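You operate a simulated robot arm through the tools that you are given. There is no shell and no other tool. Be economical: measure what you need, move in short steps, check, and stop when the job is done.

You are at the controls of a simulated two-armed robot. One attempt, no reset.

Task
Dry the two boards from the drip tray in the white cabinet.
Fine: drying drawer pushed in, fan dial on till the lamp is green, then off; leave them in the drawer. Where these are worked on the way, their far stop is far enough and under half their travel is too little: drying drawer.

Only the result counts: the job must be done as asked and must still hold three seconds after the hand-in. Knocking over, shifting, dropping, spilling or breaking anything else fails it.

Robot
Two 7-joint arms with fingered hands on one trunk, on a base that drives. Base frame: it is fixed to the floor where the robot stands at the start and does not move with it; the origin is under the middle of the robot, x ahead of it, y to its left, z up. Lengths are in m, angles in rad, forces in N, time in s.
The left shoulder is at the start at [0.063, 0.187, 1.181], the right one opposite. With the tool pointing down near the work surface each hand reaches from about 0.1 to 0.76 m from the robot's upright axis, wherever it stands, measured 20 degrees to its own side. Places, roughly: drying drawer [0.6, 0, 0.8]; fan dial [0.7, 0, 0.9]; mesh of the drying drawer [0.7, 0.1, 0.8]; white cabinet [0.8, 0.1, 0.8]. Payload 3.6 kg a hand.
The tool frame of a hand sits at the grasp point between the pads (the TCP): z along the fingers, y along the line on which they close. The tips reach 0.026 m beyond it. Largest opening 0.088 m; the body of the gripper starts 0.03 m behind the TCP. The gripper is a hand of 3 fingers: y runs from the thumb to the fingers, the wrist lies at [-0.017, -0.098, -0.164] in the tool frame.
Orientation is that of the tool frame in the base frame, as [roll, pitch, yaw] about the fixed x, y, z axes, in that order (R = Rz(yaw) Ry(pitch) Rx(roll)). With the fingers straight down and the wrist toward the robot, the tool's x, y and z point along [0, 1, 0], [1, 0, 0] and [0, 0, -1] of the base frame.

Tools
- The arms move only by the tool play_rows. It takes "left_motion", "right_motion" or both (then of equal length, played together; a hand with none holds still); each is a list of rows, each a list of 2 entries, a list of its own where there are three numbers: the shift along the tool's x, y, z in units of 500 mm (1.0 is 500 mm), then the turn, a rotation vector about the tool's x, y, z in units of 180 degrees (1.0 is 180 degrees). In form: [[[x, y, z], [wx, wy, wz]], ...]. A call has 1 to 10 rows; each row is the pose to reach, as a shift and turn from the pose commanded when the call began, along the tool's axes at that moment. A call with a number of a shift or a turn outside -1 to 1 is refused whole. Each row takes 0.2 s and may step no farther than 0.05 m and 0.15 rad from the row before; otherwise, the whole call is refused. A pose out of reach is approached as far as the arm can. The call stops where the force on the tool passes 80 N (or 10 N more than at its start, if that is more) or the arm is blocked; 0.2 s more then pass. In this call time passes only in rows, and 0.2 s behind the last. It gives the time, the measured TCP pose, the force on the tool (base axes), the opening and the grip force at its end, in the units of the frame above (readings bear some noise), with the torque about the TCP (base axes, N m) and any sound that the robot's microphone picked up.
- Cameras (640 x 400 px; columns grow to the right, rows downward): "scene" is now at [0.2484, 0.004, 1.1018]; the picture's right is [0.03, -1.00, 0.00], its down [-0.29, -0.01, -0.96] and it looks along [0.96, 0.03, -0.29] (base axes); focal length 214 px, centre (320, 200). "left" rides on the left gripper at [-0.056, -0.08, -0.102] in its tool frame; the picture's right is [-0.73, -0.32, 0.60], its down [0.62, -0.66, 0.41] and it looks along [0.27, 0.68, 0.69] (tool axes); focal length 247 px, centre (320, 200). "right" rides on the right gripper at [0.056, -0.08, -0.102] in its tool frame; the picture's right is [-0.73, 0.32, -0.60], its down [-0.62, -0.67, 0.41] and it looks along [-0.27, 0.68, 0.69] (tool axes); focal length 247 px, centre (320, 200). There is no depth. A picture from a camera that has moved, and an enlarged one, comes with that camera's place and axes in the base frame and with its lens.
- capture(camera): a new picture of that camera. The clock stands still meanwhile.
- raise_lower(by): slides the trunk up (or, below 0, down) by that many m; the arms and the scene camera ride with it, the base frame stays. It gives what a move gives, with no picture.
- steer(legs): drives the robot by 1 to 6 legs, each [ahead, left, turn to the left] in m, m and rad, along the robot's own axes; the way and the turn of a leg run together, so that a leg with both is an arc; at most 1.5 m and 3.142 rad a leg. The arms and the cameras ride along, it lands a little off, and it stops where it bumps. It gives what a move gives.
- set_fingers(fingers, thumb_bend, thumb_turn, hand): sets how far each is bent, from 0 (flat) to 1 (curled in); at 0.3 the hand is open as for a grip, at 0.7 the pads meet at the TCP. One left out holds its place. A second passes; each finger stops where it meets its share of the squeeze, and holds until it gets a number again. It is the only way to open and close the hand. It gives what a move gives, with no picture; readings hold the bend of each and the force on the fingers (four entries, about 0 where the hand has none), thumb and palm. thumb_turn goes from beside the hand (0) to across from the fingers (1), as for a grip.
- head_to(pan, tilt): turns the head with the scene camera to pan (to the left, within 1.047 rad either way) and tilt (down, from -0.506 to 1.204), counted from straight ahead of the robot. It gives what a move gives.
- enlarge(camera, box): a new picture of the part [left, top, right, bottom] of that camera's present view, enlarged. The clock stands still meanwhile.
- sign_off(): hands the job in; it is judged then, once.

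Go step by step. Nothing tells you exact positions but the pictures and the camera data: compare them with the known pose of the tool, close in by small moves and look again before you grip or let go. The budget is 120 turns and 100 pictures, counting those below and the enlarged ones. Unless the task says otherwise, let go and move clear before handing in, and close with one line.

The tools are called after "Request:" by a JSON object that holds its "name" and its "arguments". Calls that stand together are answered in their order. play_rows: Moves the arms, as the interface text tells. Its arguments: {"type":"object","properties":{"left_motion":{"type":"array"},"right_motion":{"type":"array"}},"required":[]} The other tools are called the same way: raise_lower (by) slides the trunk up or down; set_fingers (fingers, thumb_bend, thumb_turn, hand) moves the fingers one by one; steer (legs) drives the base; head_to (pan, tilt) turns the head that bears the scene camera; capture (camera) takes a picture; enlarge (camera, box) takes an enlarged picture of a part of a camera's view; sign_off () hands the job in.

At the start:

```text
clock: 0.0
left_position: [0.4742, 0.2347, 1.2285]
left_ee_rot: [-3.139, 0.0, 1.573]
left_ft_force: [-0.4, 0.5, 0.1]
left_ft_torque: [-0.02, 0.0, -0.01]
left_gripper_width: 0.0876
left_gripper_force: 0.0
left_shape: jaw
left_bend: [0.3, 0.3, 0.98]
left_finger forces: [0.0, 0.1, 0.0, 0.0, 0.0, 0.1]
right_position: [0.4687, -0.1641, 1.24]
right_ee_rot: [3.14, 0.001, 1.568]
right_ft_force: [-0.7, 0.5, -0.3]
right_ft_torque: [0.02, -0.02, -0.03]
right_gripper_width: 0.0879
right_gripper_force: 0.1
right_shape: jaw
right_bend: [0.3, 0.3, 0.98]
right_finger forces: [0.0, 0.0, 0.0, 0.0, 0.0, 0.0]
trunk travel left (down, up): [-0.325, 0.432]
robot x, y, heading: [0.0005, 0.0008, 0.002]
head pan, tilt: [0.033, 0.293]
```

scene: 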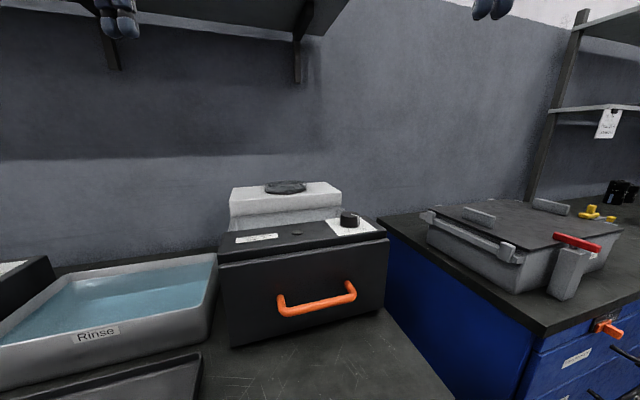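
right: 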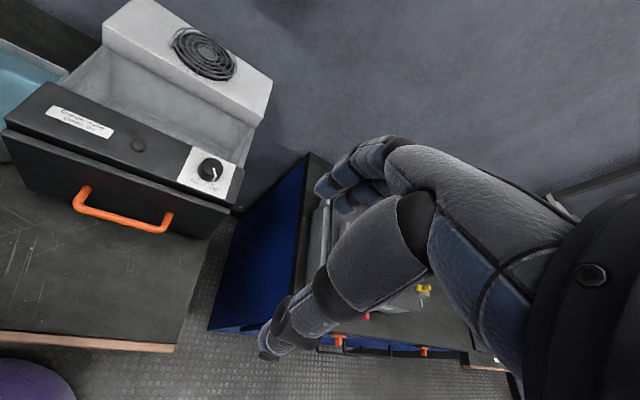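
left: 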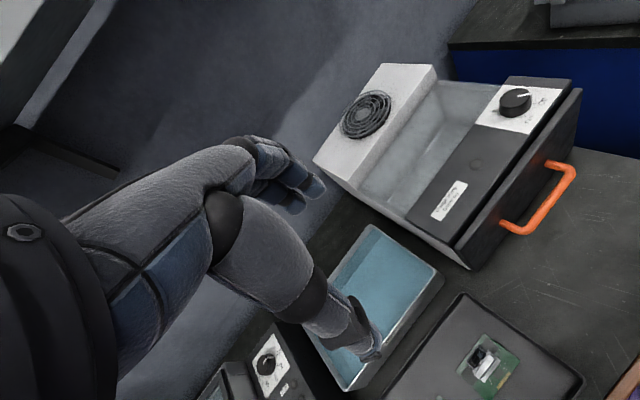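

I see the dryer cabinet ahead with an orange drawer handle, a fan dial on top, and a drip tray at front left with at least one green board. I'll look closer at the tray and the labels.

Request:
{"name": "head_to", "arguments": {"pan": 0.5, "tilt": 0.9}}

Request:
{"name": "enlarge", "arguments": {"camera": "left", "box": [400, 50, 600, 250]}}

Request:
{"name": "capture", "arguments": {"camera": "scene"}}

```text
clock: 1.0
left_position: [0.4743, 0.2358, 1.2286]
left_ee_rot: [-3.139, 0.0, 1.572]
left_ft_force: [-0.6, -0.7, 0.3]
left_ft_torque: [-0.02, 0.01, 0.0]
left_gripper_width: 0.0879
left_gripper_force: 0.0
left_shape: jaw
left_bend: [0.3, 0.3, 0.98]
left_finger forces: [0.0, 0.0, 0.0, 0.0, 0.0, 0.0]
right_position: [0.4683, -0.1636, 1.2401]
right_ee_rot: [-3.141, 0.002, 1.571]
right_ft_force: [-0.2, 0.1, 0.0]
right_ft_torque: [0.03, 0.01, -0.01]
right_gripper_width: 0.0877
right_gripper_force: 0.1
right_shape: jaw
right_bend: [0.3, 0.3, 0.98]
right_finger forces: [0.0, 0.1, 0.1, 0.0, 0.0, 0.0]
trunk travel left (down, up): [-0.325, 0.432]
robot x, y, heading: [0.0026, -0.0008, -0.009]
head pan, tilt: [0.499, 0.901]
```

```text
2.00 times, centred on (500, 150) of left
camera zoom: at [0.3952, 0.1781, 1.3324], right [-0.32, -0.74, -0.6], down [-0.67, 0.62, -0.41], along [0.67, 0.27, -0.69], focal length 494 px, centre (-40, 300)
```

zoom: 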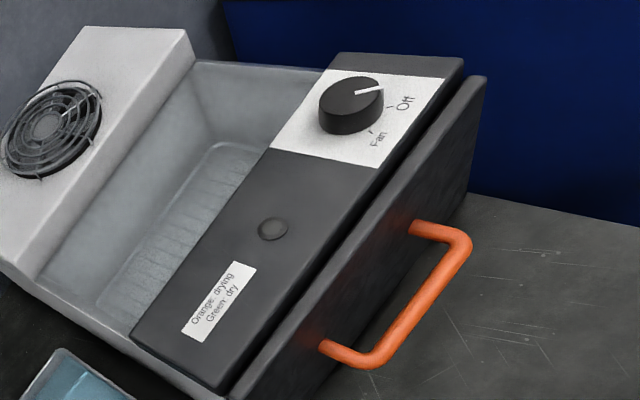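

```text
95 pictures are left
camera scene: at [0.2214, 0.037, 1.049], right [0.48, -0.88, 0.0], down [-0.69, -0.37, -0.62], along [0.55, 0.3, -0.78], focal length 214 px, centre (320, 200)
```

scene: 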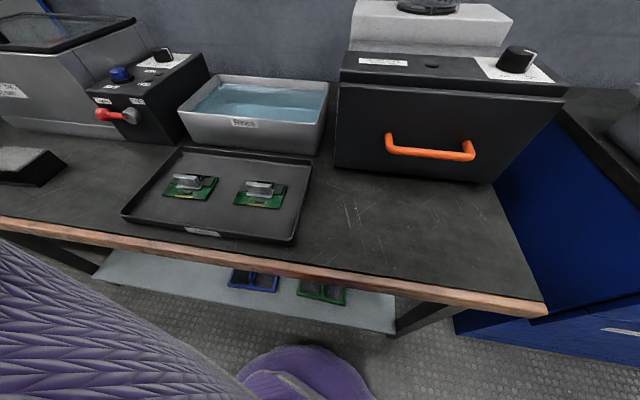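

Two boards with silver modules lie in the drip tray. The drawer handle runs from about [0.52,0.07,0.836] to [0.56,-0.045,0.836], so the cabinet is turned about 20°. I'll look closely at the boards and the handle.

Request:
{"name": "enlarge", "arguments": {"camera": "scene", "box": [120, 140, 320, 250]}}

Request:
{"name": "enlarge", "arguments": {"camera": "scene", "box": [320, 0, 580, 200]}}

Request:
{"name": "enlarge", "arguments": {"camera": "left", "box": [400, 290, 600, 400]}}

```text
3.20 times, centred on (220, 195) of scene
camera zoom: at [0.2214, 0.037, 1.049], right [0.48, -0.88, 0.0], down [-0.69, -0.37, -0.62], along [0.55, 0.3, -0.78], focal length 686 px, centre (640, 216)
```

zoom: 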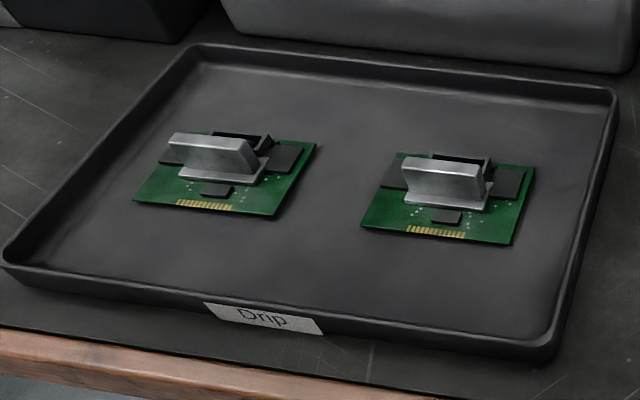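

```text
2.00 times, centred on (450, 100) of scene
camera zoom: at [0.2214, 0.037, 1.049], right [0.48, -0.88, 0.0], down [-0.69, -0.37, -0.62], along [0.55, 0.3, -0.78], focal length 429 px, centre (60, 400)
```

zoom: 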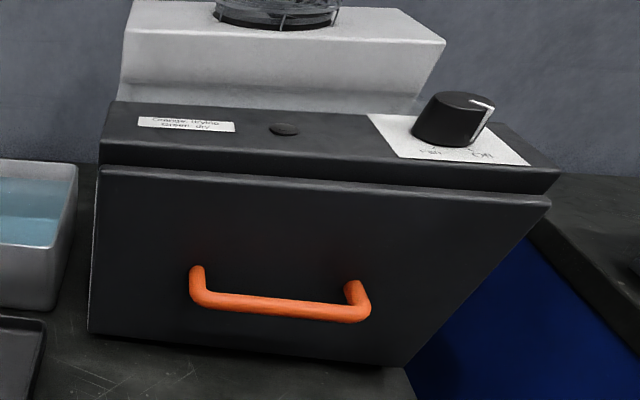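

```text
3.20 times, centred on (500, 345) of left
camera zoom: at [0.3952, 0.1781, 1.3324], right [-0.32, -0.74, -0.6], down [-0.67, 0.62, -0.41], along [0.67, 0.27, -0.69], focal length 790 px, centre (-256, -264)
```

zoom: 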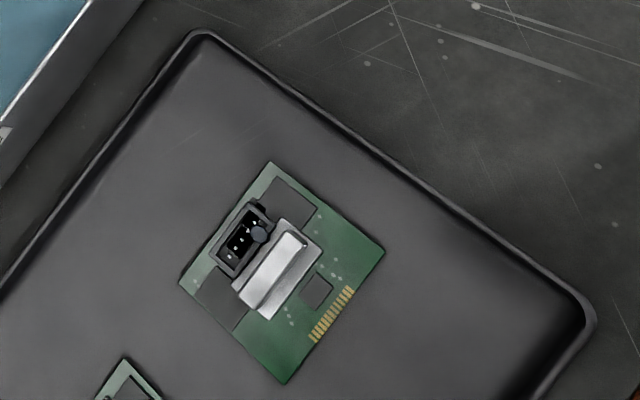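

The handle bar stands about 34 mm off the drawer front. I'll bring the right hand to a hover in front of and above it, turned 20° and tilted, then look again.

Request:
{"name": "play_rows", "arguments": {"right_motion": [[[0.038, 0.001, 0.08], [0, 0, -0.014]], [[0.077, 0.003, 0.16], [0, 0, -0.028]], [[0.115, 0.004, 0.24], [0, 0, -0.042]], [[0.153, 0.005, 0.32], [0, 0, -0.056]], [[0.191, 0.006, 0.4], [0, 0, -0.07]], [[0.23, 0.008, 0.48], [0, 0, -0.083]], [[0.268, 0.009, 0.56], [0, 0, -0.097]], [[0.306, 0.01, 0.64], [0, 0, -0.111]]]}}

Request:
{"name": "play_rows", "arguments": {"right_motion": [[[0, 0, 0], [-0.044, 0, 0]], [[0, 0, 0], [-0.088, 0, 0]], [[0, 0, 0], [-0.132, 0, 0]], [[0, 0, 0], [-0.177, 0, 0]], [[0, 0, 0], [-0.222, 0, 0]]]}}

Request:
{"name": "set_fingers", "arguments": {"hand": "right", "fingers": 0.5, "thumb_bend": 0.5}}

Request:
{"name": "head_to", "arguments": {"pan": 0.0, "tilt": 0.7}}

Request:
{"name": "capture", "arguments": {"camera": "scene"}}

Request:
{"name": "capture", "arguments": {"camera": "right"}}

```text
clock: 2.8
left_position: [0.4745, 0.2359, 1.2295]
left_ee_rot: [-3.14, 0.001, 1.573]
left_ft_force: [0.0, -0.1, 0.7]
left_ft_torque: [0.0, -0.01, 0.04]
left_gripper_width: 0.0876
left_gripper_force: 0.0
left_shape: jaw
left_bend: [0.3, 0.3, 0.98]
left_finger forces: [0.0, 0.0, 0.0, 0.1, 0.0, 0.0]
right_position: [0.4758, -0.0095, 0.9213]
right_ee_rot: [-3.14, 0.0, 1.921]
right_ft_force: [-0.1, 0.1, -0.2]
right_ft_torque: [-0.01, 0.03, -0.01]
right_gripper_width: 0.0876
right_gripper_force: 0.0
right_shape: jaw
right_bend: [0.3, 0.3, 0.98]
right_finger forces: [0.0, 0.0, 0.0, 0.0, 0.0, 0.0]
trunk travel left (down, up): [-0.325, 0.432]
robot x, y, heading: [-0.0032, 0.0013, 0.0]
head pan, tilt: [0.499, 0.901]
```

```text
clock: 4.0
left_position: [0.475, 0.2357, 1.2302]
left_ee_rot: [-3.139, -0.001, 1.572]
left_ft_force: [0.3, -0.4, 0.1]
left_ft_torque: [-0.02, 0.0, 0.04]
left_gripper_width: 0.0877
left_gripper_force: 0.1
left_shape: jaw
left_bend: [0.3, 0.3, 0.98]
left_finger forces: [0.0, 0.0, 0.0, 0.0, 0.0, 0.0]
right_position: [0.4746, -0.0097, 0.9222]
right_ee_rot: [2.866, 0.0, 1.92]
right_ft_force: [-0.1, 0.1, 0.1]
right_ft_torque: [-0.01, 0.02, 0.0]
right_gripper_width: 0.088
right_gripper_force: 0.0
right_shape: jaw
right_bend: [0.3, 0.3, 0.98]
right_finger forces: [0.1, 0.1, 0.1, 0.1, 0.0, 0.0]
right hand out of reach, approached as far as the arm can: row 3, 4, 5
trunk travel left (down, up): [-0.325, 0.432]
robot x, y, heading: [0.0025, 0.0007, 0.0]
head pan, tilt: [0.499, 0.901]
```

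```text
clock: 5.0
left_position: [0.4744, 0.2352, 1.2304]
left_ee_rot: [-3.14, 0.0, 1.572]
left_ft_force: [-0.1, 0.3, -0.4]
left_ft_torque: [0.01, 0.03, -0.01]
left_gripper_width: 0.0879
left_gripper_force: 0.0
left_shape: jaw
left_bend: [0.3, 0.3, 0.98]
left_finger forces: [0.0, 0.0, 0.0, 0.0, 0.1, 0.1]
right_position: [0.4751, -0.0091, 0.9198]
right_ee_rot: [2.867, 0.001, 1.92]
right_ft_force: [-0.4, -0.2, 0.9]
right_ft_torque: [-0.03, -0.01, -0.01]
right_gripper_width: 0.0456
right_gripper_force: 0.0
right_shape: fingers
right_bend: [0.5, 0.5, 0.98]
right_finger forces: [0.1, 0.1, 0.1, 0.0, 0.0, 0.0]
trunk travel left (down, up): [-0.325, 0.432]
robot x, y, heading: [-0.0007, -0.0042, 0.001]
head pan, tilt: [0.499, 0.901]
```

```text
clock: 5.9
left_position: [0.4747, 0.2361, 1.231]
left_ee_rot: [-3.139, 0.0, 1.571]
left_ft_force: [-0.9, 0.1, 0.3]
left_ft_torque: [-0.01, 0.01, 0.01]
left_gripper_width: 0.0879
left_gripper_force: 0.0
left_shape: jaw
left_bend: [0.3, 0.3, 0.98]
left_finger forces: [0.1, 0.0, 0.0, 0.0, 0.0, 0.0]
right_position: [0.4737, -0.0117, 0.921]
right_ee_rot: [2.867, 0.0, 1.92]
right_ft_force: [0.1, 0.6, -0.4]
right_ft_torque: [-0.01, 0.0, -0.01]
right_gripper_width: 0.0459
right_gripper_force: 0.1
right_shape: fingers
right_bend: [0.5, 0.5, 0.98]
right_finger forces: [0.1, 0.0, 0.0, 0.0, 0.0, 0.1]
trunk travel left (down, up): [-0.325, 0.432]
robot x, y, heading: [-0.001, 0.002, -0.001]
head pan, tilt: [0.0, 0.7]
```

```text
91 pictures are left
camera scene: at [0.24, 0.001, 1.0651], right [0.0, -1.0, 0.0], down [-0.64, 0.0, -0.76], along [0.76, 0.0, -0.64], focal length 214 px, centre (320, 200)
```

scene: 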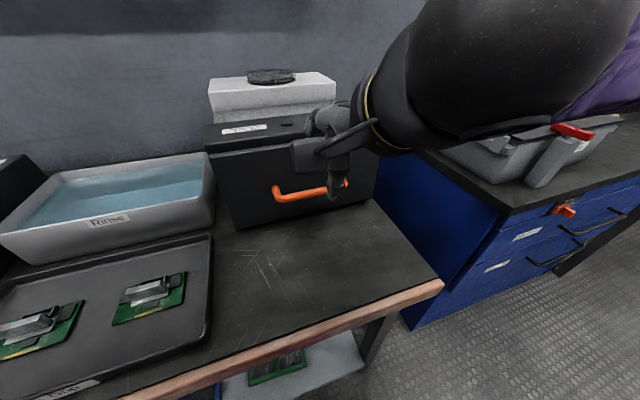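

```text
90 pictures are left
camera right: at [0.358, 0.0061, 0.9972], right [0.39, -0.64, 0.66], down [-0.28, -0.77, -0.58], along [0.88, 0.03, -0.48], focal length 247 px, centre (320, 200)
```

right: 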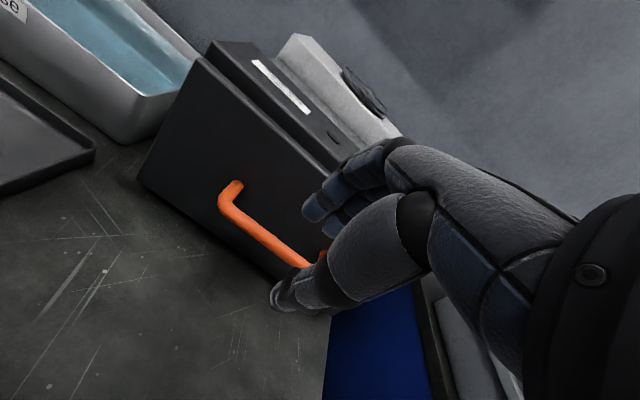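

The tilt was limited to about 16°, which is still enough to hook the bar. I'll test the move frame with a small step toward the point above the bar.

Request:
{"name": "play_rows", "arguments": {"right_motion": [[[0.001, 0.048, 0.03], [0, 0, 0]]]}}

```text
clock: 6.3
left_position: [0.4746, 0.236, 1.2291]
left_ee_rot: [-3.138, 0.001, 1.572]
left_ft_force: [1.1, -0.4, -0.3]
left_ft_torque: [0.03, 0.0, -0.01]
left_gripper_width: 0.0879
left_gripper_force: 0.1
left_shape: jaw
left_bend: [0.3, 0.3, 0.98]
left_finger forces: [0.1, 0.0, 0.0, 0.0, 0.0, 0.0]
right_position: [0.4986, -0.0017, 0.913]
right_ee_rot: [2.866, 0.001, 1.92]
right_ft_force: [0.2, 0.2, -0.4]
right_ft_torque: [0.01, 0.01, 0.0]
right_gripper_width: 0.0454
right_gripper_force: 0.1
right_shape: fingers
right_bend: [0.5, 0.5, 0.98]
right_finger forces: [0.0, 0.0, 0.0, 0.0, 0.1, 0.0]
trunk travel left (down, up): [-0.325, 0.432]
robot x, y, heading: [-0.0006, 0.0019, 0.002]
head pan, tilt: [0.0, 0.7]
```

The commanded frame matches the measured one. I'll go on to just above the bar.

Request:
{"name": "play_rows", "arguments": {"right_motion": [[[0.001, 0.05, 0.031], [0, 0, 0]]]}}

Request:
{"name": "capture", "arguments": {"camera": "right"}}

Request:
{"name": "enlarge", "arguments": {"camera": "scene", "box": [220, 60, 420, 240]}}

```text
clock: 6.7
left_position: [0.4754, 0.2356, 1.2303]
left_ee_rot: [-3.14, 0.0, 1.573]
left_ft_force: [-0.8, 0.2, -0.4]
left_ft_torque: [0.01, 0.0, -0.01]
left_gripper_width: 0.0879
left_gripper_force: 0.1
left_shape: jaw
left_bend: [0.3, 0.3, 0.98]
left_finger forces: [0.1, 0.0, 0.0, 0.1, 0.0, 0.0]
right_position: [0.5249, 0.0077, 0.9044]
right_ee_rot: [2.866, 0.0, 1.92]
right_ft_force: [-0.2, -0.3, -0.1]
right_ft_torque: [-0.05, 0.0, 0.0]
right_gripper_width: 0.0455
right_gripper_force: 0.0
right_shape: fingers
right_bend: [0.5, 0.5, 0.98]
right_finger forces: [0.0, 0.0, 0.0, 0.0, 0.0, 0.0]
trunk travel left (down, up): [-0.325, 0.432]
robot x, y, heading: [-0.0005, 0.0019, 0.005]
head pan, tilt: [0.0, 0.7]
```

```text
89 pictures are left
camera right: at [0.4085, 0.0254, 0.9808], right [0.39, -0.64, 0.66], down [-0.28, -0.77, -0.58], along [0.88, 0.03, -0.48], focal length 247 px, centre (320, 200)
```

right: 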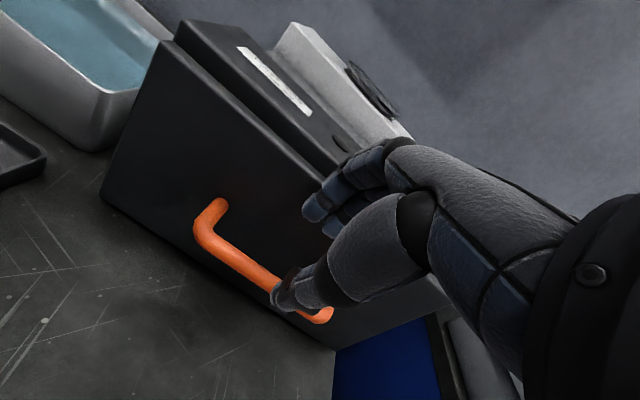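

```text
2.22 times, centred on (320, 150) of scene
camera zoom: at [0.2405, 0.0014, 1.0649], right [0.0, -1.0, 0.0], down [-0.64, 0.0, -0.76], along [0.76, 0.0, -0.64], focal length 477 px, centre (320, 311)
```

zoom: 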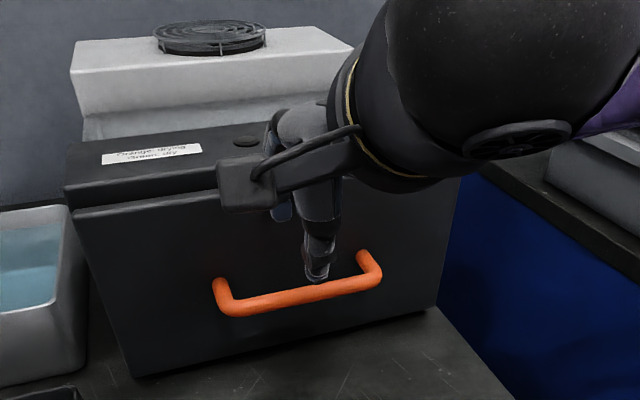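

The hand is just above the bar, with the fingers between the bar and the drawer front. I'll descend onto it.

Request:
{"name": "play_rows", "arguments": {"right_motion": [[[0, -0.012, 0.042], [0, 0, 0]], [[0, -0.024, 0.084], [0, 0, 0]], [[0, -0.035, 0.125], [0, 0, 0]]]}}

Request:
{"name": "capture", "arguments": {"camera": "right"}}

Request:
{"name": "enlarge", "arguments": {"camera": "scene", "box": [220, 60, 420, 240]}}

```text
clock: 7.5
left_position: [0.474, 0.2371, 1.2307]
left_ee_rot: [-3.141, 0.002, 1.573]
left_ft_force: [0.4, -0.3, -0.2]
left_ft_torque: [-0.03, 0.03, -0.02]
left_gripper_width: 0.0878
left_gripper_force: 0.0
left_shape: jaw
left_bend: [0.3, 0.3, 0.98]
left_finger forces: [0.0, 0.0, 0.1, 0.0, 0.0, 0.0]
right_position: [0.5255, 0.0087, 0.8401]
right_ee_rot: [2.865, 0.002, 1.919]
right_ft_force: [0.7, 0.4, 0.1]
right_ft_torque: [0.05, -0.01, 0.01]
right_gripper_width: 0.0454
right_gripper_force: 0.4
right_shape: fingers
right_bend: [0.5, 0.5, 0.98]
right_finger forces: [0.2, 0.2, 0.0, 0.1, 0.1, 0.1]
trunk travel left (down, up): [-0.325, 0.432]
robot x, y, heading: [-0.0012, -0.0013, 0.004]
head pan, tilt: [0.0, 0.7]
```

```text
87 pictures are left
camera right: at [0.4086, 0.0268, 0.9156], right [0.39, -0.64, 0.66], down [-0.28, -0.77, -0.58], along [0.88, 0.03, -0.48], focal length 247 px, centre (320, 200)
```

right: 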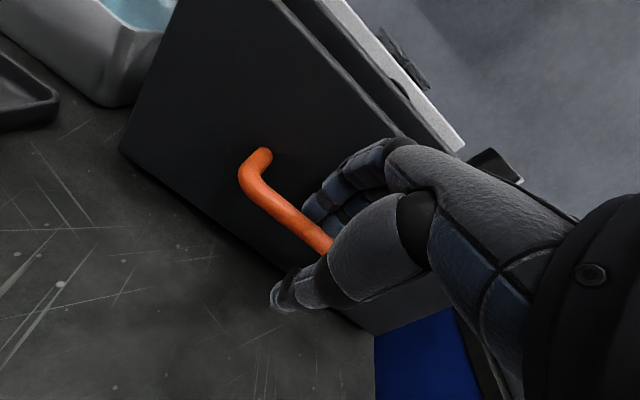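

```text
2.22 times, centred on (320, 150) of scene
camera zoom: at [0.2399, 0.0021, 1.0651], right [0.0, -1.0, 0.0], down [-0.64, 0.0, -0.76], along [0.76, 0.0, -0.64], focal length 477 px, centre (320, 311)
```

zoom: 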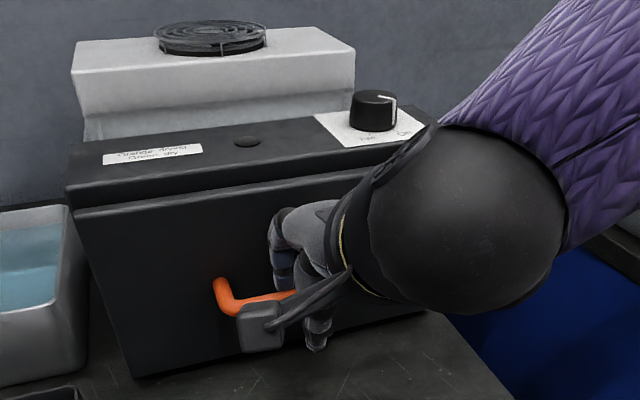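

The bar is between the fingers and thumb with no contact force. I'll close on it.

Request:
{"name": "set_fingers", "arguments": {"hand": "right", "fingers": 0.7, "thumb_bend": 0.7}}

```text
clock: 8.5
left_position: [0.4736, 0.2362, 1.2305]
left_ee_rot: [3.141, 0.0, 1.572]
left_ft_force: [0.0, -0.2, -0.1]
left_ft_torque: [0.0, 0.01, 0.03]
left_gripper_width: 0.0878
left_gripper_force: 0.0
left_shape: jaw
left_bend: [0.3, 0.3, 0.98]
left_finger forces: [0.0, 0.1, 0.0, 0.1, 0.0, 0.1]
right_position: [0.5255, 0.0086, 0.8405]
right_ee_rot: [2.865, 0.001, 1.919]
right_ft_force: [0.1, 1.8, 6.2]
right_ft_torque: [0.05, -0.03, 0.02]
right_gripper_width: 0.0111
right_gripper_force: 6.2
right_shape: fingers
right_bend: [0.67, 0.66, 0.97]
right_finger forces: [3.7, 3.4, 0.1, 0.0, 4.8, 0.0]
trunk travel left (down, up): [-0.325, 0.432]
robot x, y, heading: [-0.0002, 0.0015, 0.002]
head pan, tilt: [0.0, 0.7]
```

Gripped, with the bar about 11 mm wide in the hand. I'll pull the drawer out along its axis.

Request:
{"name": "play_rows", "arguments": {"right_motion": [[[0, -0.0385, -0.011], [0, 0, 0]], [[0, -0.077, -0.0216], [0, 0, 0]], [[0, -0.116, -0.032], [0, 0, 0]], [[0, -0.154, -0.043], [0, 0, 0]], [[0, -0.193, -0.054], [0, 0, 0]]]}}

Request:
{"name": "capture", "arguments": {"camera": "scene"}}

```text
clock: 9.7
left_position: [0.4729, 0.2365, 1.2305]
left_ee_rot: [-3.141, 0.0, 1.573]
left_ft_force: [-0.3, 0.6, -0.1]
left_ft_torque: [0.05, -0.03, 0.0]
left_gripper_width: 0.0878
left_gripper_force: 0.0
left_shape: jaw
left_bend: [0.3, 0.3, 0.98]
left_finger forces: [0.0, 0.0, 0.1, 0.0, 0.1, 0.0]
right_position: [0.4298, -0.0068, 0.8503]
right_ee_rot: [2.875, 0.006, 1.913]
right_ft_force: [-0.4, -0.9, -0.2]
right_ft_torque: [-0.03, -0.02, 0.0]
right_gripper_width: 0.0028
right_gripper_force: 0.7
right_shape: fingers
right_bend: [0.7, 0.69, 0.98]
right_finger forces: [0.0, 0.1, 0.0, 0.0, 0.5, 0.0]
right hand out of reach, approached as far as the arm can: row 2, 3, 4, 5
trunk travel left (down, up): [-0.325, 0.432]
robot x, y, heading: [-0.0015, -0.0004, -0.002]
head pan, tilt: [0.0, 0.7]
```

```text
85 pictures are left
camera scene: at [0.2394, 0.0011, 1.0653], right [0.0, -1.0, 0.0], down [-0.64, 0.0, -0.77], along [0.77, 0.0, -0.64], focal length 214 px, centre (320, 200)
```

scene: 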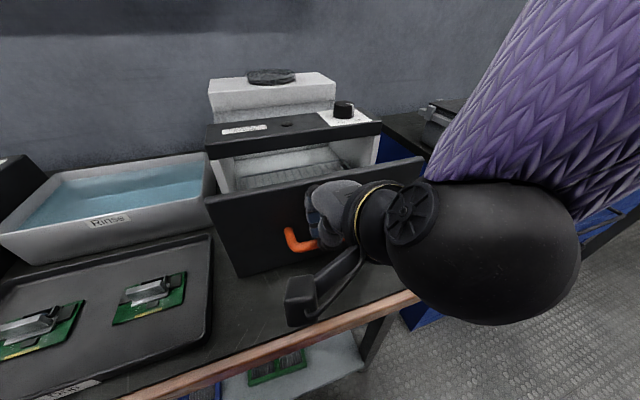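

The drawer is about 90 mm out; the hand slipped off when the arm ran out of close-in reach. I'll open, lift clear, and back the base off to give the arm room.

Request:
{"name": "set_fingers", "arguments": {"hand": "right", "fingers": 0.5, "thumb_bend": 0.5}}

Request:
{"name": "play_rows", "arguments": {"right_motion": [[[0, 0.02, -0.07], [0, 0, 0]], [[0, 0.035, -0.13], [0, 0, 0]]]}}

Request:
{"name": "steer", "arguments": {"legs": [[-0.17, 0, 0]]}}

Request:
{"name": "capture", "arguments": {"camera": "scene"}}

Request:
{"name": "capture", "arguments": {"camera": "right"}}

```text
clock: 10.7
left_position: [0.4749, 0.2355, 1.2304]
left_ee_rot: [-3.139, -0.001, 1.572]
left_ft_force: [0.1, -0.5, 0.2]
left_ft_torque: [0.01, 0.02, 0.0]
left_gripper_width: 0.0878
left_gripper_force: 0.1
left_shape: jaw
left_bend: [0.3, 0.3, 0.98]
left_finger forces: [0.0, 0.0, 0.0, 0.0, 0.0, 0.0]
right_position: [0.43, -0.0077, 0.8492]
right_ee_rot: [2.874, 0.006, 1.912]
right_ft_force: [-1.8, 0.3, 0.6]
right_ft_torque: [0.0, -0.04, 0.01]
right_gripper_width: 0.0442
right_gripper_force: 1.0
right_shape: fingers
right_bend: [0.5, 0.5, 0.98]
right_finger forces: [0.2, 1.0, 0.1, 0.0, 0.1, 0.1]
trunk travel left (down, up): [-0.325, 0.432]
robot x, y, heading: [0.0033, 0.0024, -0.002]
head pan, tilt: [0.0, 0.7]
```

```text
clock: 11.3
left_position: [0.4752, 0.2357, 1.2294]
left_ee_rot: [-3.141, 0.001, 1.572]
left_ft_force: [0.8, -0.3, -0.3]
left_ft_torque: [-0.04, -0.04, -0.01]
left_gripper_width: 0.0877
left_gripper_force: 0.1
left_shape: jaw
left_bend: [0.3, 0.3, 0.98]
left_finger forces: [0.0, 0.1, 0.0, 0.0, 0.0, 0.0]
right_position: [0.4304, -0.0097, 0.9188]
right_ee_rot: [2.863, 0.0, 1.92]
right_ft_force: [0.1, -0.3, 0.8]
right_ft_torque: [0.01, 0.02, 0.03]
right_gripper_width: 0.0443
right_gripper_force: 0.1
right_shape: fingers
right_bend: [0.5, 0.5, 0.98]
right_finger forces: [0.0, 0.1, 0.0, 0.1, 0.1, 0.0]
trunk travel left (down, up): [-0.325, 0.432]
robot x, y, heading: [-0.0003, -0.0026, 0.001]
head pan, tilt: [0.0, 0.7]
```

```text
clock: 12.8
left_position: [0.3031, 0.2358, 1.2296]
left_ee_rot: [-3.141, -0.001, 1.571]
left_ft_force: [-0.4, -0.3, 0.7]
left_ft_torque: [0.01, 0.01, -0.03]
left_gripper_width: 0.0874
left_gripper_force: 0.1
left_shape: jaw
left_bend: [0.3, 0.3, 0.98]
left_finger forces: [0.0, 0.0, 0.0, 0.0, 0.1, 0.1]
right_position: [0.2589, -0.0098, 0.9187]
right_ee_rot: [2.864, 0.0, 1.918]
right_ft_force: [-0.8, -0.3, 1.4]
right_ft_torque: [0.01, -0.03, 0.04]
right_gripper_width: 0.0444
right_gripper_force: 0.0
right_shape: fingers
right_bend: [0.5, 0.5, 0.98]
right_finger forces: [0.1, 0.0, 0.0, 0.1, 0.1, 0.0]
trunk travel left (down, up): [-0.325, 0.432]
robot x, y, heading: [-0.17, 0.0012, 0.002]
head pan, tilt: [0.0, 0.7]
```

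```text
84 pictures are left
camera scene: at [0.0688, 0.0009, 1.0654], right [0.0, -1.0, 0.0], down [-0.64, 0.0, -0.77], along [0.77, 0.0, -0.64], focal length 214 px, centre (320, 200)
```

scene: 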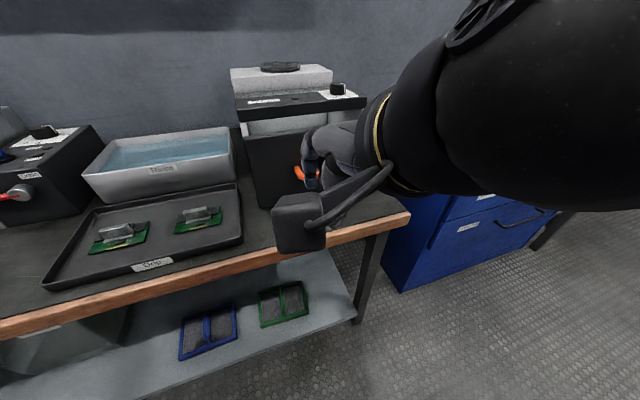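

```text
83 pictures are left
camera right: at [0.1419, 0.0078, 0.9943], right [0.38, -0.64, 0.66], down [-0.28, -0.77, -0.58], along [0.88, 0.03, -0.48], focal length 247 px, centre (320, 200)
```

right: 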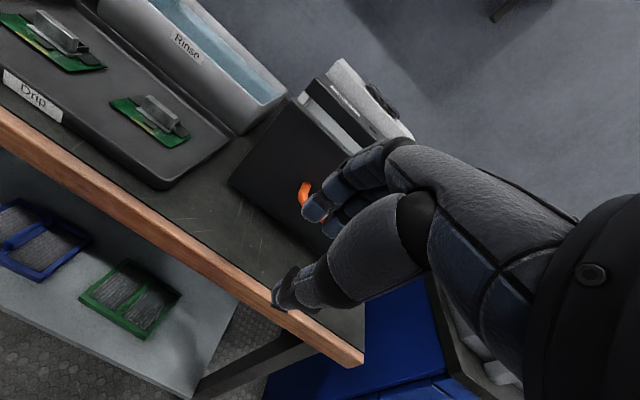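

Plenty of room now. I'll bring the hand back above the bar with more tilt.

Request:
{"name": "play_rows", "arguments": {"right_motion": [[[-0.034, 0.075, 0.021], [-0.02, 0, 0]], [[-0.067, 0.15, 0.042], [-0.04, 0, 0]], [[-0.101, 0.226, 0.064], [-0.06, 0, 0]], [[-0.135, 0.301, 0.085], [-0.08, 0, 0]]]}}

Request:
{"name": "capture", "arguments": {"camera": "right"}}

Request:
{"name": "enlarge", "arguments": {"camera": "scene", "box": [220, 60, 420, 240]}}

```text
clock: 13.8
left_position: [0.3034, 0.2359, 1.2308]
left_ee_rot: [-3.14, 0.002, 1.571]
left_ft_force: [0.3, -0.5, 0.4]
left_ft_torque: [-0.04, -0.01, -0.02]
left_gripper_width: 0.0876
left_gripper_force: 0.0
left_shape: jaw
left_bend: [0.3, 0.3, 0.98]
left_finger forces: [0.0, 0.1, 0.0, 0.0, 0.1, 0.1]
right_position: [0.4168, 0.022, 0.944]
right_ee_rot: [2.656, 0.009, 1.898]
right_ft_force: [0.6, 0.5, 0.5]
right_ft_torque: [-0.03, -0.02, 0.01]
right_gripper_width: 0.0449
right_gripper_force: 0.0
right_shape: fingers
right_bend: [0.5, 0.5, 0.98]
right_finger forces: [0.0, 0.0, 0.1, 0.0, 0.0, 0.1]
right hand out of reach, approached as far as the arm can: row 2, 3, 4
trunk travel left (down, up): [-0.325, 0.432]
robot x, y, heading: [-0.1676, 0.0022, 0.001]
head pan, tilt: [0.0, 0.7]
```

```text
82 pictures are left
camera right: at [0.2864, 0.0372, 0.9952], right [0.24, -0.69, 0.69], down [-0.17, -0.73, -0.67], along [0.96, 0.04, -0.29], focal length 247 px, centre (320, 200)
```

right: 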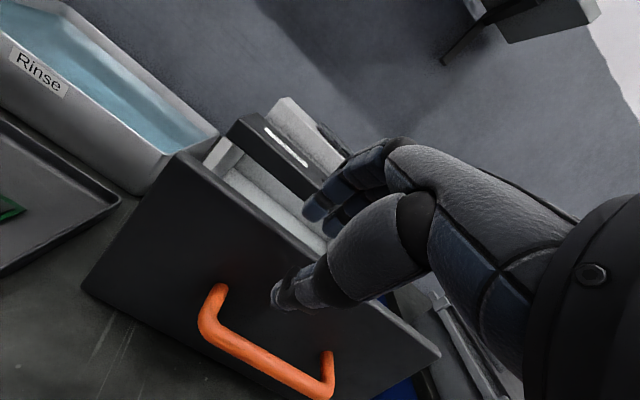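

```text
2.22 times, centred on (320, 150) of scene
camera zoom: at [0.0696, 0.0016, 1.0652], right [0.0, -1.0, 0.0], down [-0.64, 0.0, -0.77], along [0.77, 0.0, -0.64], focal length 477 px, centre (320, 311)
```

zoom: 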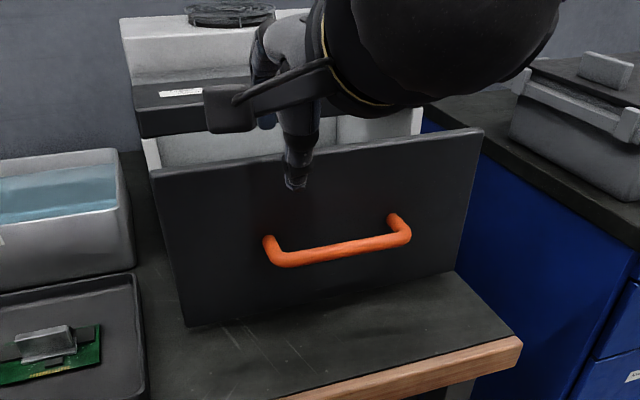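

The drawer is about 0.1 m out and the bar middle is near [0.436,-0.017,0.836]. I'll line up behind it for a slanted approach.

Request:
{"name": "play_rows", "arguments": {"right_motion": [[[-0.043, -0.055, 0.008], [0, 0, 0]], [[-0.0856, -0.1106, 0.0162], [0, 0, 0]]]}}

Request:
{"name": "capture", "arguments": {"camera": "right"}}

```text
clock: 14.4
left_position: [0.3049, 0.236, 1.2298]
left_ee_rot: [-3.141, 0.0, 1.57]
left_ft_force: [0.0, 0.4, 0.2]
left_ft_torque: [0.0, 0.0, -0.01]
left_gripper_width: 0.0877
left_gripper_force: 0.1
left_shape: jaw
left_bend: [0.3, 0.3, 0.98]
left_finger forces: [0.0, 0.1, 0.1, 0.1, 0.0, 0.1]
right_position: [0.416, 0.022, 0.9429]
right_ee_rot: [2.658, 0.01, 1.899]
right_ft_force: [-0.7, -0.1, -0.3]
right_ft_torque: [-0.02, 0.01, -0.01]
right_gripper_width: 0.0448
right_gripper_force: 0.1
right_shape: fingers
right_bend: [0.5, 0.5, 0.98]
right_finger forces: [0.0, 0.0, 0.1, 0.0, 0.1, 0.0]
right hand out of reach, approached as far as the arm can: row 1, 2
trunk travel left (down, up): [-0.325, 0.432]
robot x, y, heading: [-0.1681, 0.0004, 0.002]
head pan, tilt: [0.0, 0.7]
```

```text
80 pictures are left
camera right: at [0.2866, 0.0363, 0.995], right [0.24, -0.69, 0.69], down [-0.17, -0.72, -0.67], along [0.96, 0.04, -0.29], focal length 247 px, centre (320, 200)
```

right: 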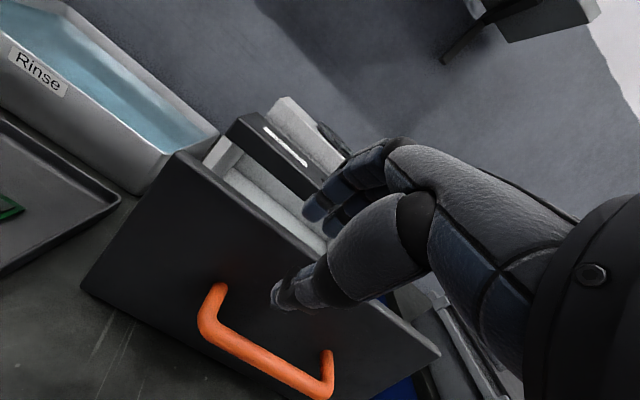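

The tilt is what blocks that pose. I'll go back to a tilt near 13°, above the bar.

Request:
{"name": "play_rows", "arguments": {"right_motion": [[[-0.0435, -0.024, 0.03], [0.041, 0, 0]], [[-0.087, -0.048, 0.06], [0.0816, 0, 0]]]}}

Request:
{"name": "capture", "arguments": {"camera": "right"}}

Request:
{"name": "enlarge", "arguments": {"camera": "scene", "box": [220, 60, 420, 240]}}

```text
clock: 15.0
left_position: [0.3043, 0.2356, 1.2308]
left_ee_rot: [-3.139, 0.0, 1.571]
left_ft_force: [-0.4, 0.8, 0.5]
left_ft_torque: [-0.01, -0.03, 0.02]
left_gripper_width: 0.0876
left_gripper_force: 0.1
left_shape: jaw
left_bend: [0.3, 0.3, 0.98]
left_finger forces: [0.0, 0.1, 0.1, 0.0, 0.1, 0.0]
right_position: [0.4235, -0.021, 0.9031]
right_ee_rot: [2.872, 0.0, 1.921]
right_ft_force: [-0.1, 0.4, -0.6]
right_ft_torque: [0.02, 0.0, -0.02]
right_gripper_width: 0.0447
right_gripper_force: 0.0
right_shape: fingers
right_bend: [0.5, 0.5, 0.98]
right_finger forces: [0.1, 0.0, 0.0, 0.0, 0.0, 0.1]
trunk travel left (down, up): [-0.325, 0.432]
robot x, y, heading: [-0.1706, -0.0029, 0.004]
head pan, tilt: [0.0, 0.7]
```

```text
79 pictures are left
camera right: at [0.3068, -0.0038, 0.9809], right [0.39, -0.64, 0.66], down [-0.29, -0.77, -0.57], along [0.88, 0.03, -0.48], focal length 247 px, centre (320, 200)
```

right: 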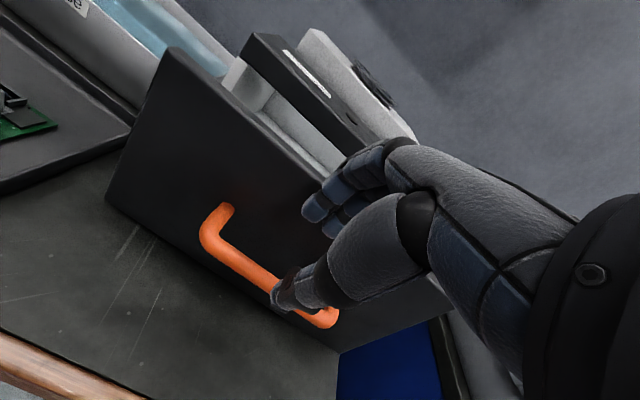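

```text
2.22 times, centred on (320, 150) of scene
camera zoom: at [0.0698, 0.0014, 1.0651], right [0.0, -1.0, 0.0], down [-0.64, 0.0, -0.76], along [0.76, 0.0, -0.64], focal length 477 px, centre (320, 311)
```

zoom: 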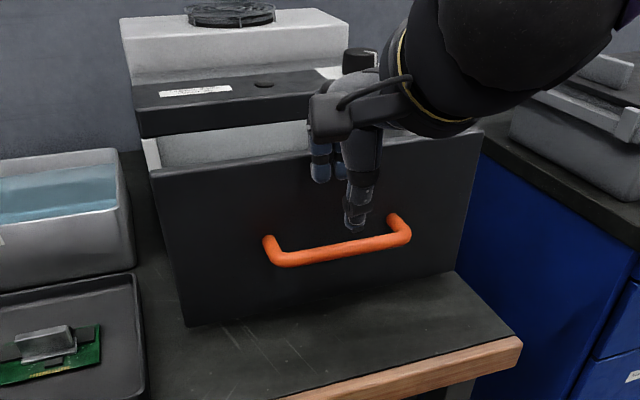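

The view matches the earlier successful approach. I'll descend and grip.

Request:
{"name": "play_rows", "arguments": {"right_motion": [[[0, -0.012, 0.042], [0, 0, 0]], [[0, -0.024, 0.084], [0, 0, 0]], [[0, -0.035, 0.127], [0, 0, 0]]]}}

Request:
{"name": "set_fingers", "arguments": {"hand": "right", "fingers": 0.72, "thumb_bend": 0.72}}

```text
clock: 15.8
left_position: [0.3049, 0.2347, 1.2294]
left_ee_rot: [-3.137, 0.001, 1.571]
left_ft_force: [-0.3, 0.8, 0.6]
left_ft_torque: [-0.03, 0.04, 0.0]
left_gripper_width: 0.0876
left_gripper_force: 0.1
left_shape: jaw
left_bend: [0.3, 0.3, 0.98]
left_finger forces: [0.1, 0.0, 0.0, 0.0, 0.0, 0.0]
right_position: [0.4242, -0.0212, 0.8373]
right_ee_rot: [2.871, 0.0, 1.918]
right_ft_force: [-0.6, 0.3, 0.6]
right_ft_torque: [0.02, -0.01, 0.01]
right_gripper_width: 0.0449
right_gripper_force: 0.0
right_shape: fingers
right_bend: [0.5, 0.5, 0.98]
right_finger forces: [0.0, 0.1, 0.0, 0.0, 0.1, 0.0]
trunk travel left (down, up): [-0.325, 0.432]
robot x, y, heading: [-0.1701, 0.0002, -0.005]
head pan, tilt: [0.0, 0.7]
```

```text
clock: 16.8
left_position: [0.3044, 0.2353, 1.2295]
left_ee_rot: [-3.14, -0.001, 1.57]
left_ft_force: [0.4, -0.5, 0.3]
left_ft_torque: [0.04, -0.02, -0.02]
left_gripper_width: 0.0877
left_gripper_force: 0.1
left_shape: jaw
left_bend: [0.3, 0.3, 0.98]
left_finger forces: [0.1, 0.1, 0.1, 0.0, 0.0, 0.1]
right_position: [0.4248, -0.0193, 0.8375]
right_ee_rot: [2.869, 0.0, 1.919]
right_ft_force: [0.5, -0.5, 1.7]
right_ft_torque: [0.01, -0.04, 0.05]
right_gripper_width: 0.0103
right_gripper_force: 8.0
right_shape: fingers
right_bend: [0.67, 0.66, 0.97]
right_finger forces: [4.6, 4.3, 0.0, 0.0, 7.2, 0.1]
trunk travel left (down, up): [-0.325, 0.432]
robot x, y, heading: [-0.1684, -0.0009, -0.001]
head pan, tilt: [0.0, 0.7]
```

Gripped again. I'll pull further in short steps.

Request:
{"name": "play_rows", "arguments": {"right_motion": [[[0, -0.0385, -0.0108], [0, 0, 0]], [[0, -0.077, -0.0216], [0, 0, 0]], [[0, -0.116, -0.032], [0, 0, 0]]]}}

Request:
{"name": "capture", "arguments": {"camera": "scene"}}

```text
clock: 17.6
left_position: [0.3041, 0.2355, 1.2307]
left_ee_rot: [-3.14, 0.001, 1.569]
left_ft_force: [0.2, -0.3, -0.9]
left_ft_torque: [-0.01, 0.03, 0.0]
left_gripper_width: 0.088
left_gripper_force: 0.1
left_shape: jaw
left_bend: [0.3, 0.3, 0.98]
left_finger forces: [0.0, 0.0, 0.0, 0.0, 0.0, 0.0]
right_position: [0.406, -0.0263, 0.8388]
right_ee_rot: [2.875, 0.001, 1.918]
right_ft_force: [-1.7, 0.0, 0.2]
right_ft_torque: [-0.01, 0.03, 0.02]
right_gripper_width: 0.0107
right_gripper_force: 7.5
right_shape: fingers
right_bend: [0.67, 0.66, 0.97]
right_finger forces: [3.7, 3.5, 0.0, 0.1, 7.8, 0.0]
right hand out of reach, approached as far as the arm can: row 2, 3
trunk travel left (down, up): [-0.325, 0.432]
robot x, y, heading: [-0.1671, 0.0005, -0.0]
head pan, tilt: [0.0, 0.7]
```

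```text
77 pictures are left
camera scene: at [0.0701, 0.0008, 1.065], right [0.0, -1.0, 0.0], down [-0.64, 0.0, -0.76], along [0.76, 0.0, -0.64], focal length 214 px, centre (320, 200)
```

scene: 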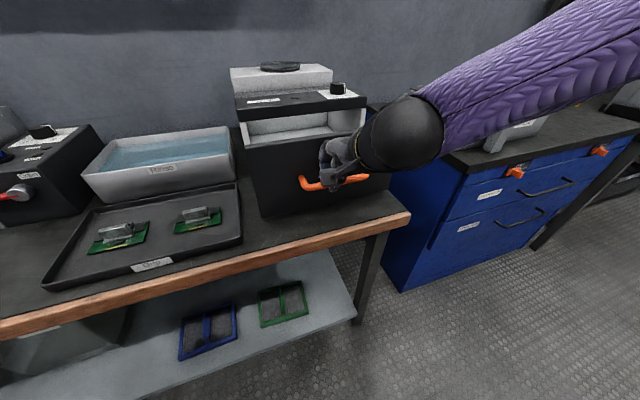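

The arm's near limit stops it again, but the grip holds. I'll pull by driving the base back along the drawer axis in small amounts.

Request:
{"name": "steer", "arguments": {"legs": [[-0.038, -0.0135, 0]]}}

Request:
{"name": "enlarge", "arguments": {"camera": "scene", "box": [220, 60, 420, 240]}}

```text
clock: 18.5
left_position: [0.2649, 0.2213, 1.2308]
left_ee_rot: [-3.141, 0.0, 1.573]
left_ft_force: [0.2, 0.1, 0.3]
left_ft_torque: [0.04, -0.04, -0.01]
left_gripper_width: 0.0876
left_gripper_force: 0.1
left_shape: jaw
left_bend: [0.3, 0.3, 0.98]
left_finger forces: [0.1, 0.0, 0.0, 0.0, 0.0, 0.0]
right_position: [0.3671, -0.0412, 0.8391]
right_ee_rot: [2.873, 0.001, 1.917]
right_ft_force: [0.1, 0.1, -2.6]
right_ft_torque: [0.01, 0.0, 0.01]
right_gripper_width: 0.0105
right_gripper_force: 7.2
right_shape: fingers
right_bend: [0.67, 0.66, 0.97]
right_finger forces: [3.7, 3.5, 0.0, 0.1, 6.9, 0.1]
trunk travel left (down, up): [-0.325, 0.432]
robot x, y, heading: [-0.2081, -0.014, 0.0]
head pan, tilt: [0.0, 0.7]
```

```text
2.22 times, centred on (320, 150) of scene
camera zoom: at [0.0306, -0.0133, 1.0654], right [0.0, -1.0, 0.0], down [-0.64, 0.0, -0.77], along [0.77, 0.0, -0.64], focal length 477 px, centre (320, 311)
```

zoom: 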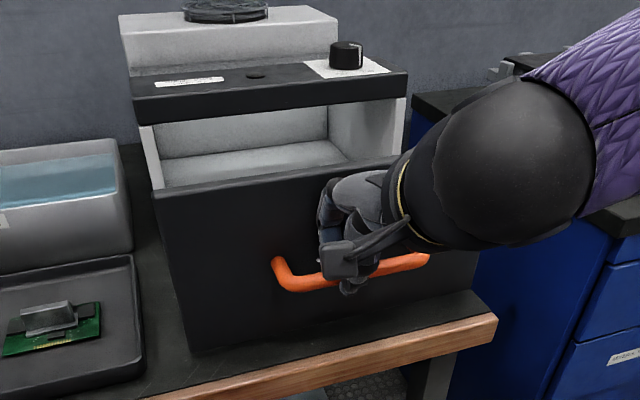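

Force is low and the drawer is still moving. I'll pull a bit more.

Request:
{"name": "steer", "arguments": {"legs": [[-0.038, -0.0135, 0]]}}

Request:
{"name": "enlarge", "arguments": {"camera": "scene", "box": [220, 60, 420, 240]}}

```text
clock: 19.4
left_position: [0.2281, 0.2092, 1.2303]
left_ee_rot: [3.141, 0.0, 1.57]
left_ft_force: [-0.6, 0.4, -0.3]
left_ft_torque: [0.0, 0.02, -0.01]
left_gripper_width: 0.0879
left_gripper_force: 0.0
left_shape: jaw
left_bend: [0.3, 0.3, 0.98]
left_finger forces: [0.1, 0.0, 0.0, 0.0, 0.0, 0.0]
right_position: [0.3299, -0.0542, 0.8408]
right_ee_rot: [2.871, 0.001, 1.919]
right_ft_force: [4.7, 3.2, 10.8]
right_ft_torque: [0.07, -0.17, 0.01]
right_gripper_width: 0.0095
right_gripper_force: 10.2
right_shape: fingers
right_bend: [0.64, 0.69, 0.97]
right_finger forces: [7.3, 7.0, 0.0, 0.0, 6.8, 0.0]
trunk travel left (down, up): [-0.325, 0.432]
robot x, y, heading: [-0.247, -0.028, 0.004]
head pan, tilt: [0.0, 0.7]
```

```text
2.22 times, centred on (320, 150) of scene
camera zoom: at [-0.0064, -0.0265, 1.0653], right [0.0, -1.0, 0.0], down [-0.64, 0.0, -0.77], along [0.77, 0.0, -0.64], focal length 477 px, centre (320, 311)
```

zoom: 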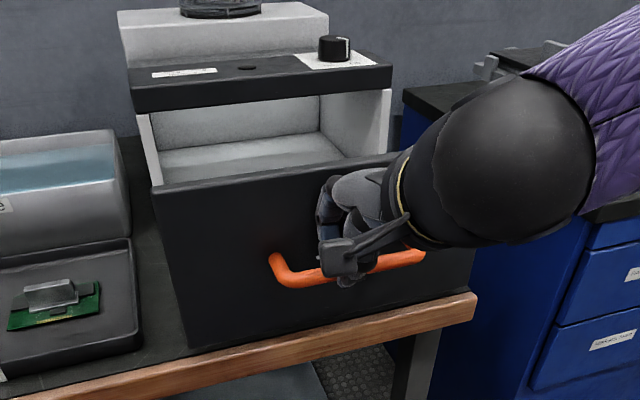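

Force jumped to about 12 N, so the drawer is at its end stop. I'll release and lift the right hand clear.

Request:
{"name": "set_fingers", "arguments": {"hand": "right", "fingers": 0.52, "thumb_bend": 0.5}}

Request:
{"name": "play_rows", "arguments": {"right_motion": [[[0, 0.016, -0.058], [0, 0, 0]], [[0, 0.032, -0.116], [0, 0, 0]], [[0, 0.055, -0.193], [0, 0, 0]], [[-0.08, 0.075, -0.25], [0, 0, 0]], [[-0.16, 0.08, -0.29], [0, 0, 0]], [[-0.24, 0.08, -0.32], [0, 0, 0]]]}}

Request:
{"name": "capture", "arguments": {"camera": "scene"}}

```text
clock: 20.4
left_position: [0.2282, 0.2086, 1.2301]
left_ee_rot: [-3.141, 0.001, 1.571]
left_ft_force: [-0.4, -0.4, 0.1]
left_ft_torque: [0.03, 0.0, 0.0]
left_gripper_width: 0.0875
left_gripper_force: 0.0
left_shape: jaw
left_bend: [0.3, 0.3, 0.98]
left_finger forces: [0.0, 0.0, 0.0, 0.0, 0.0, 0.1]
right_position: [0.3296, -0.0539, 0.8407]
right_ee_rot: [2.87, 0.001, 1.918]
right_ft_force: [-0.5, -0.3, 0.4]
right_ft_torque: [-0.01, 0.01, -0.02]
right_gripper_width: 0.0423
right_gripper_force: 0.1
right_shape: fingers
right_bend: [0.52, 0.5, 0.97]
right_finger forces: [0.1, 0.7, 0.0, 0.1, 0.0, 0.1]
trunk travel left (down, up): [-0.325, 0.432]
robot x, y, heading: [-0.2457, -0.0309, -0.001]
head pan, tilt: [0.0, 0.7]
```

```text
refused: row 4 steps farther than a row can; nothing moved
```

```text
74 pictures are left
camera scene: at [-0.006, -0.0266, 1.0651], right [0.0, -1.0, 0.0], down [-0.64, 0.0, -0.76], along [0.76, 0.0, -0.64], focal length 214 px, centre (320, 200)
```

scene: 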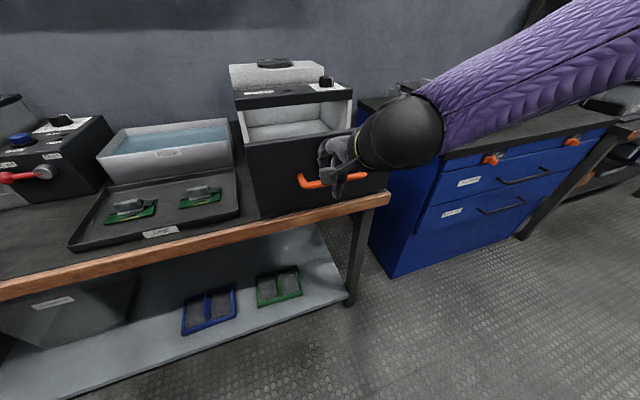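

Request:
{"name": "play_rows", "arguments": {"right_motion": [[[0, 0.016, -0.058], [0, 0, 0]], [[0, 0.032, -0.116], [0, 0, 0]], [[0, 0.05, -0.18], [0, 0, 0]], [[-0.07, 0.06, -0.22], [0, 0, 0]], [[-0.14, 0.07, -0.26], [0, 0, 0]], [[-0.21, 0.08, -0.3], [0, 0, 0]], [[-0.28, 0.08, -0.34], [0, 0, 0]], [[-0.35, 0.08, -0.38], [0, 0, 0]]]}}

Request:
{"name": "capture", "arguments": {"camera": "scene"}}

Request:
{"name": "capture", "arguments": {"camera": "left"}}

```text
clock: 22.1
left_position: [0.2278, 0.2073, 1.2305]
left_ee_rot: [-3.141, -0.001, 1.571]
left_ft_force: [1.3, -1.1, 1.0]
left_ft_torque: [0.02, 0.0, 0.01]
left_gripper_width: 0.088
left_gripper_force: 0.0
left_shape: jaw
left_bend: [0.3, 0.3, 0.98]
left_finger forces: [0.1, 0.0, 0.1, 0.0, 0.0, 0.0]
right_position: [0.3774, -0.2241, 1.0336]
right_ee_rot: [2.871, 0.0, 1.918]
right_ft_force: [0.2, 0.2, 0.0]
right_ft_torque: [-0.01, 0.03, 0.01]
right_gripper_width: 0.0425
right_gripper_force: 0.0
right_shape: fingers
right_bend: [0.52, 0.5, 0.97]
right_finger forces: [0.0, 0.2, 0.0, 0.0, 0.0, 0.0]
trunk travel left (down, up): [-0.325, 0.432]
robot x, y, heading: [-0.2482, -0.0273, 0.003]
head pan, tilt: [0.0, 0.7]
```

```text
73 pictures are left
camera scene: at [-0.0061, -0.027, 1.0651], right [0.0, -1.0, 0.0], down [-0.64, 0.0, -0.76], along [0.76, 0.0, -0.64], focal length 214 px, centre (320, 200)
```

scene: 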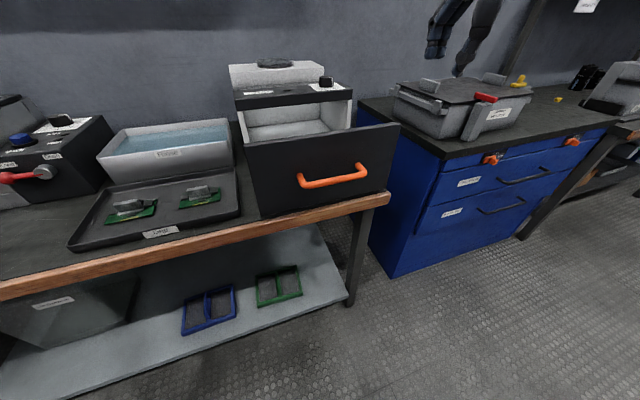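

```text
72 pictures are left
camera left: at [0.1492, 0.15, 1.3325], right [-0.32, -0.73, -0.6], down [-0.67, 0.62, -0.41], along [0.67, 0.27, -0.69], focal length 247 px, centre (320, 200)
```

left: 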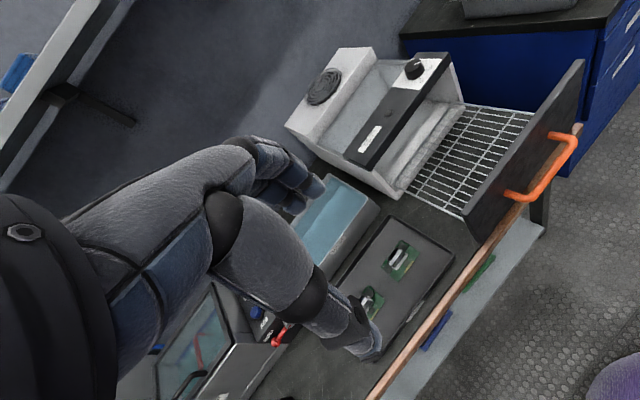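

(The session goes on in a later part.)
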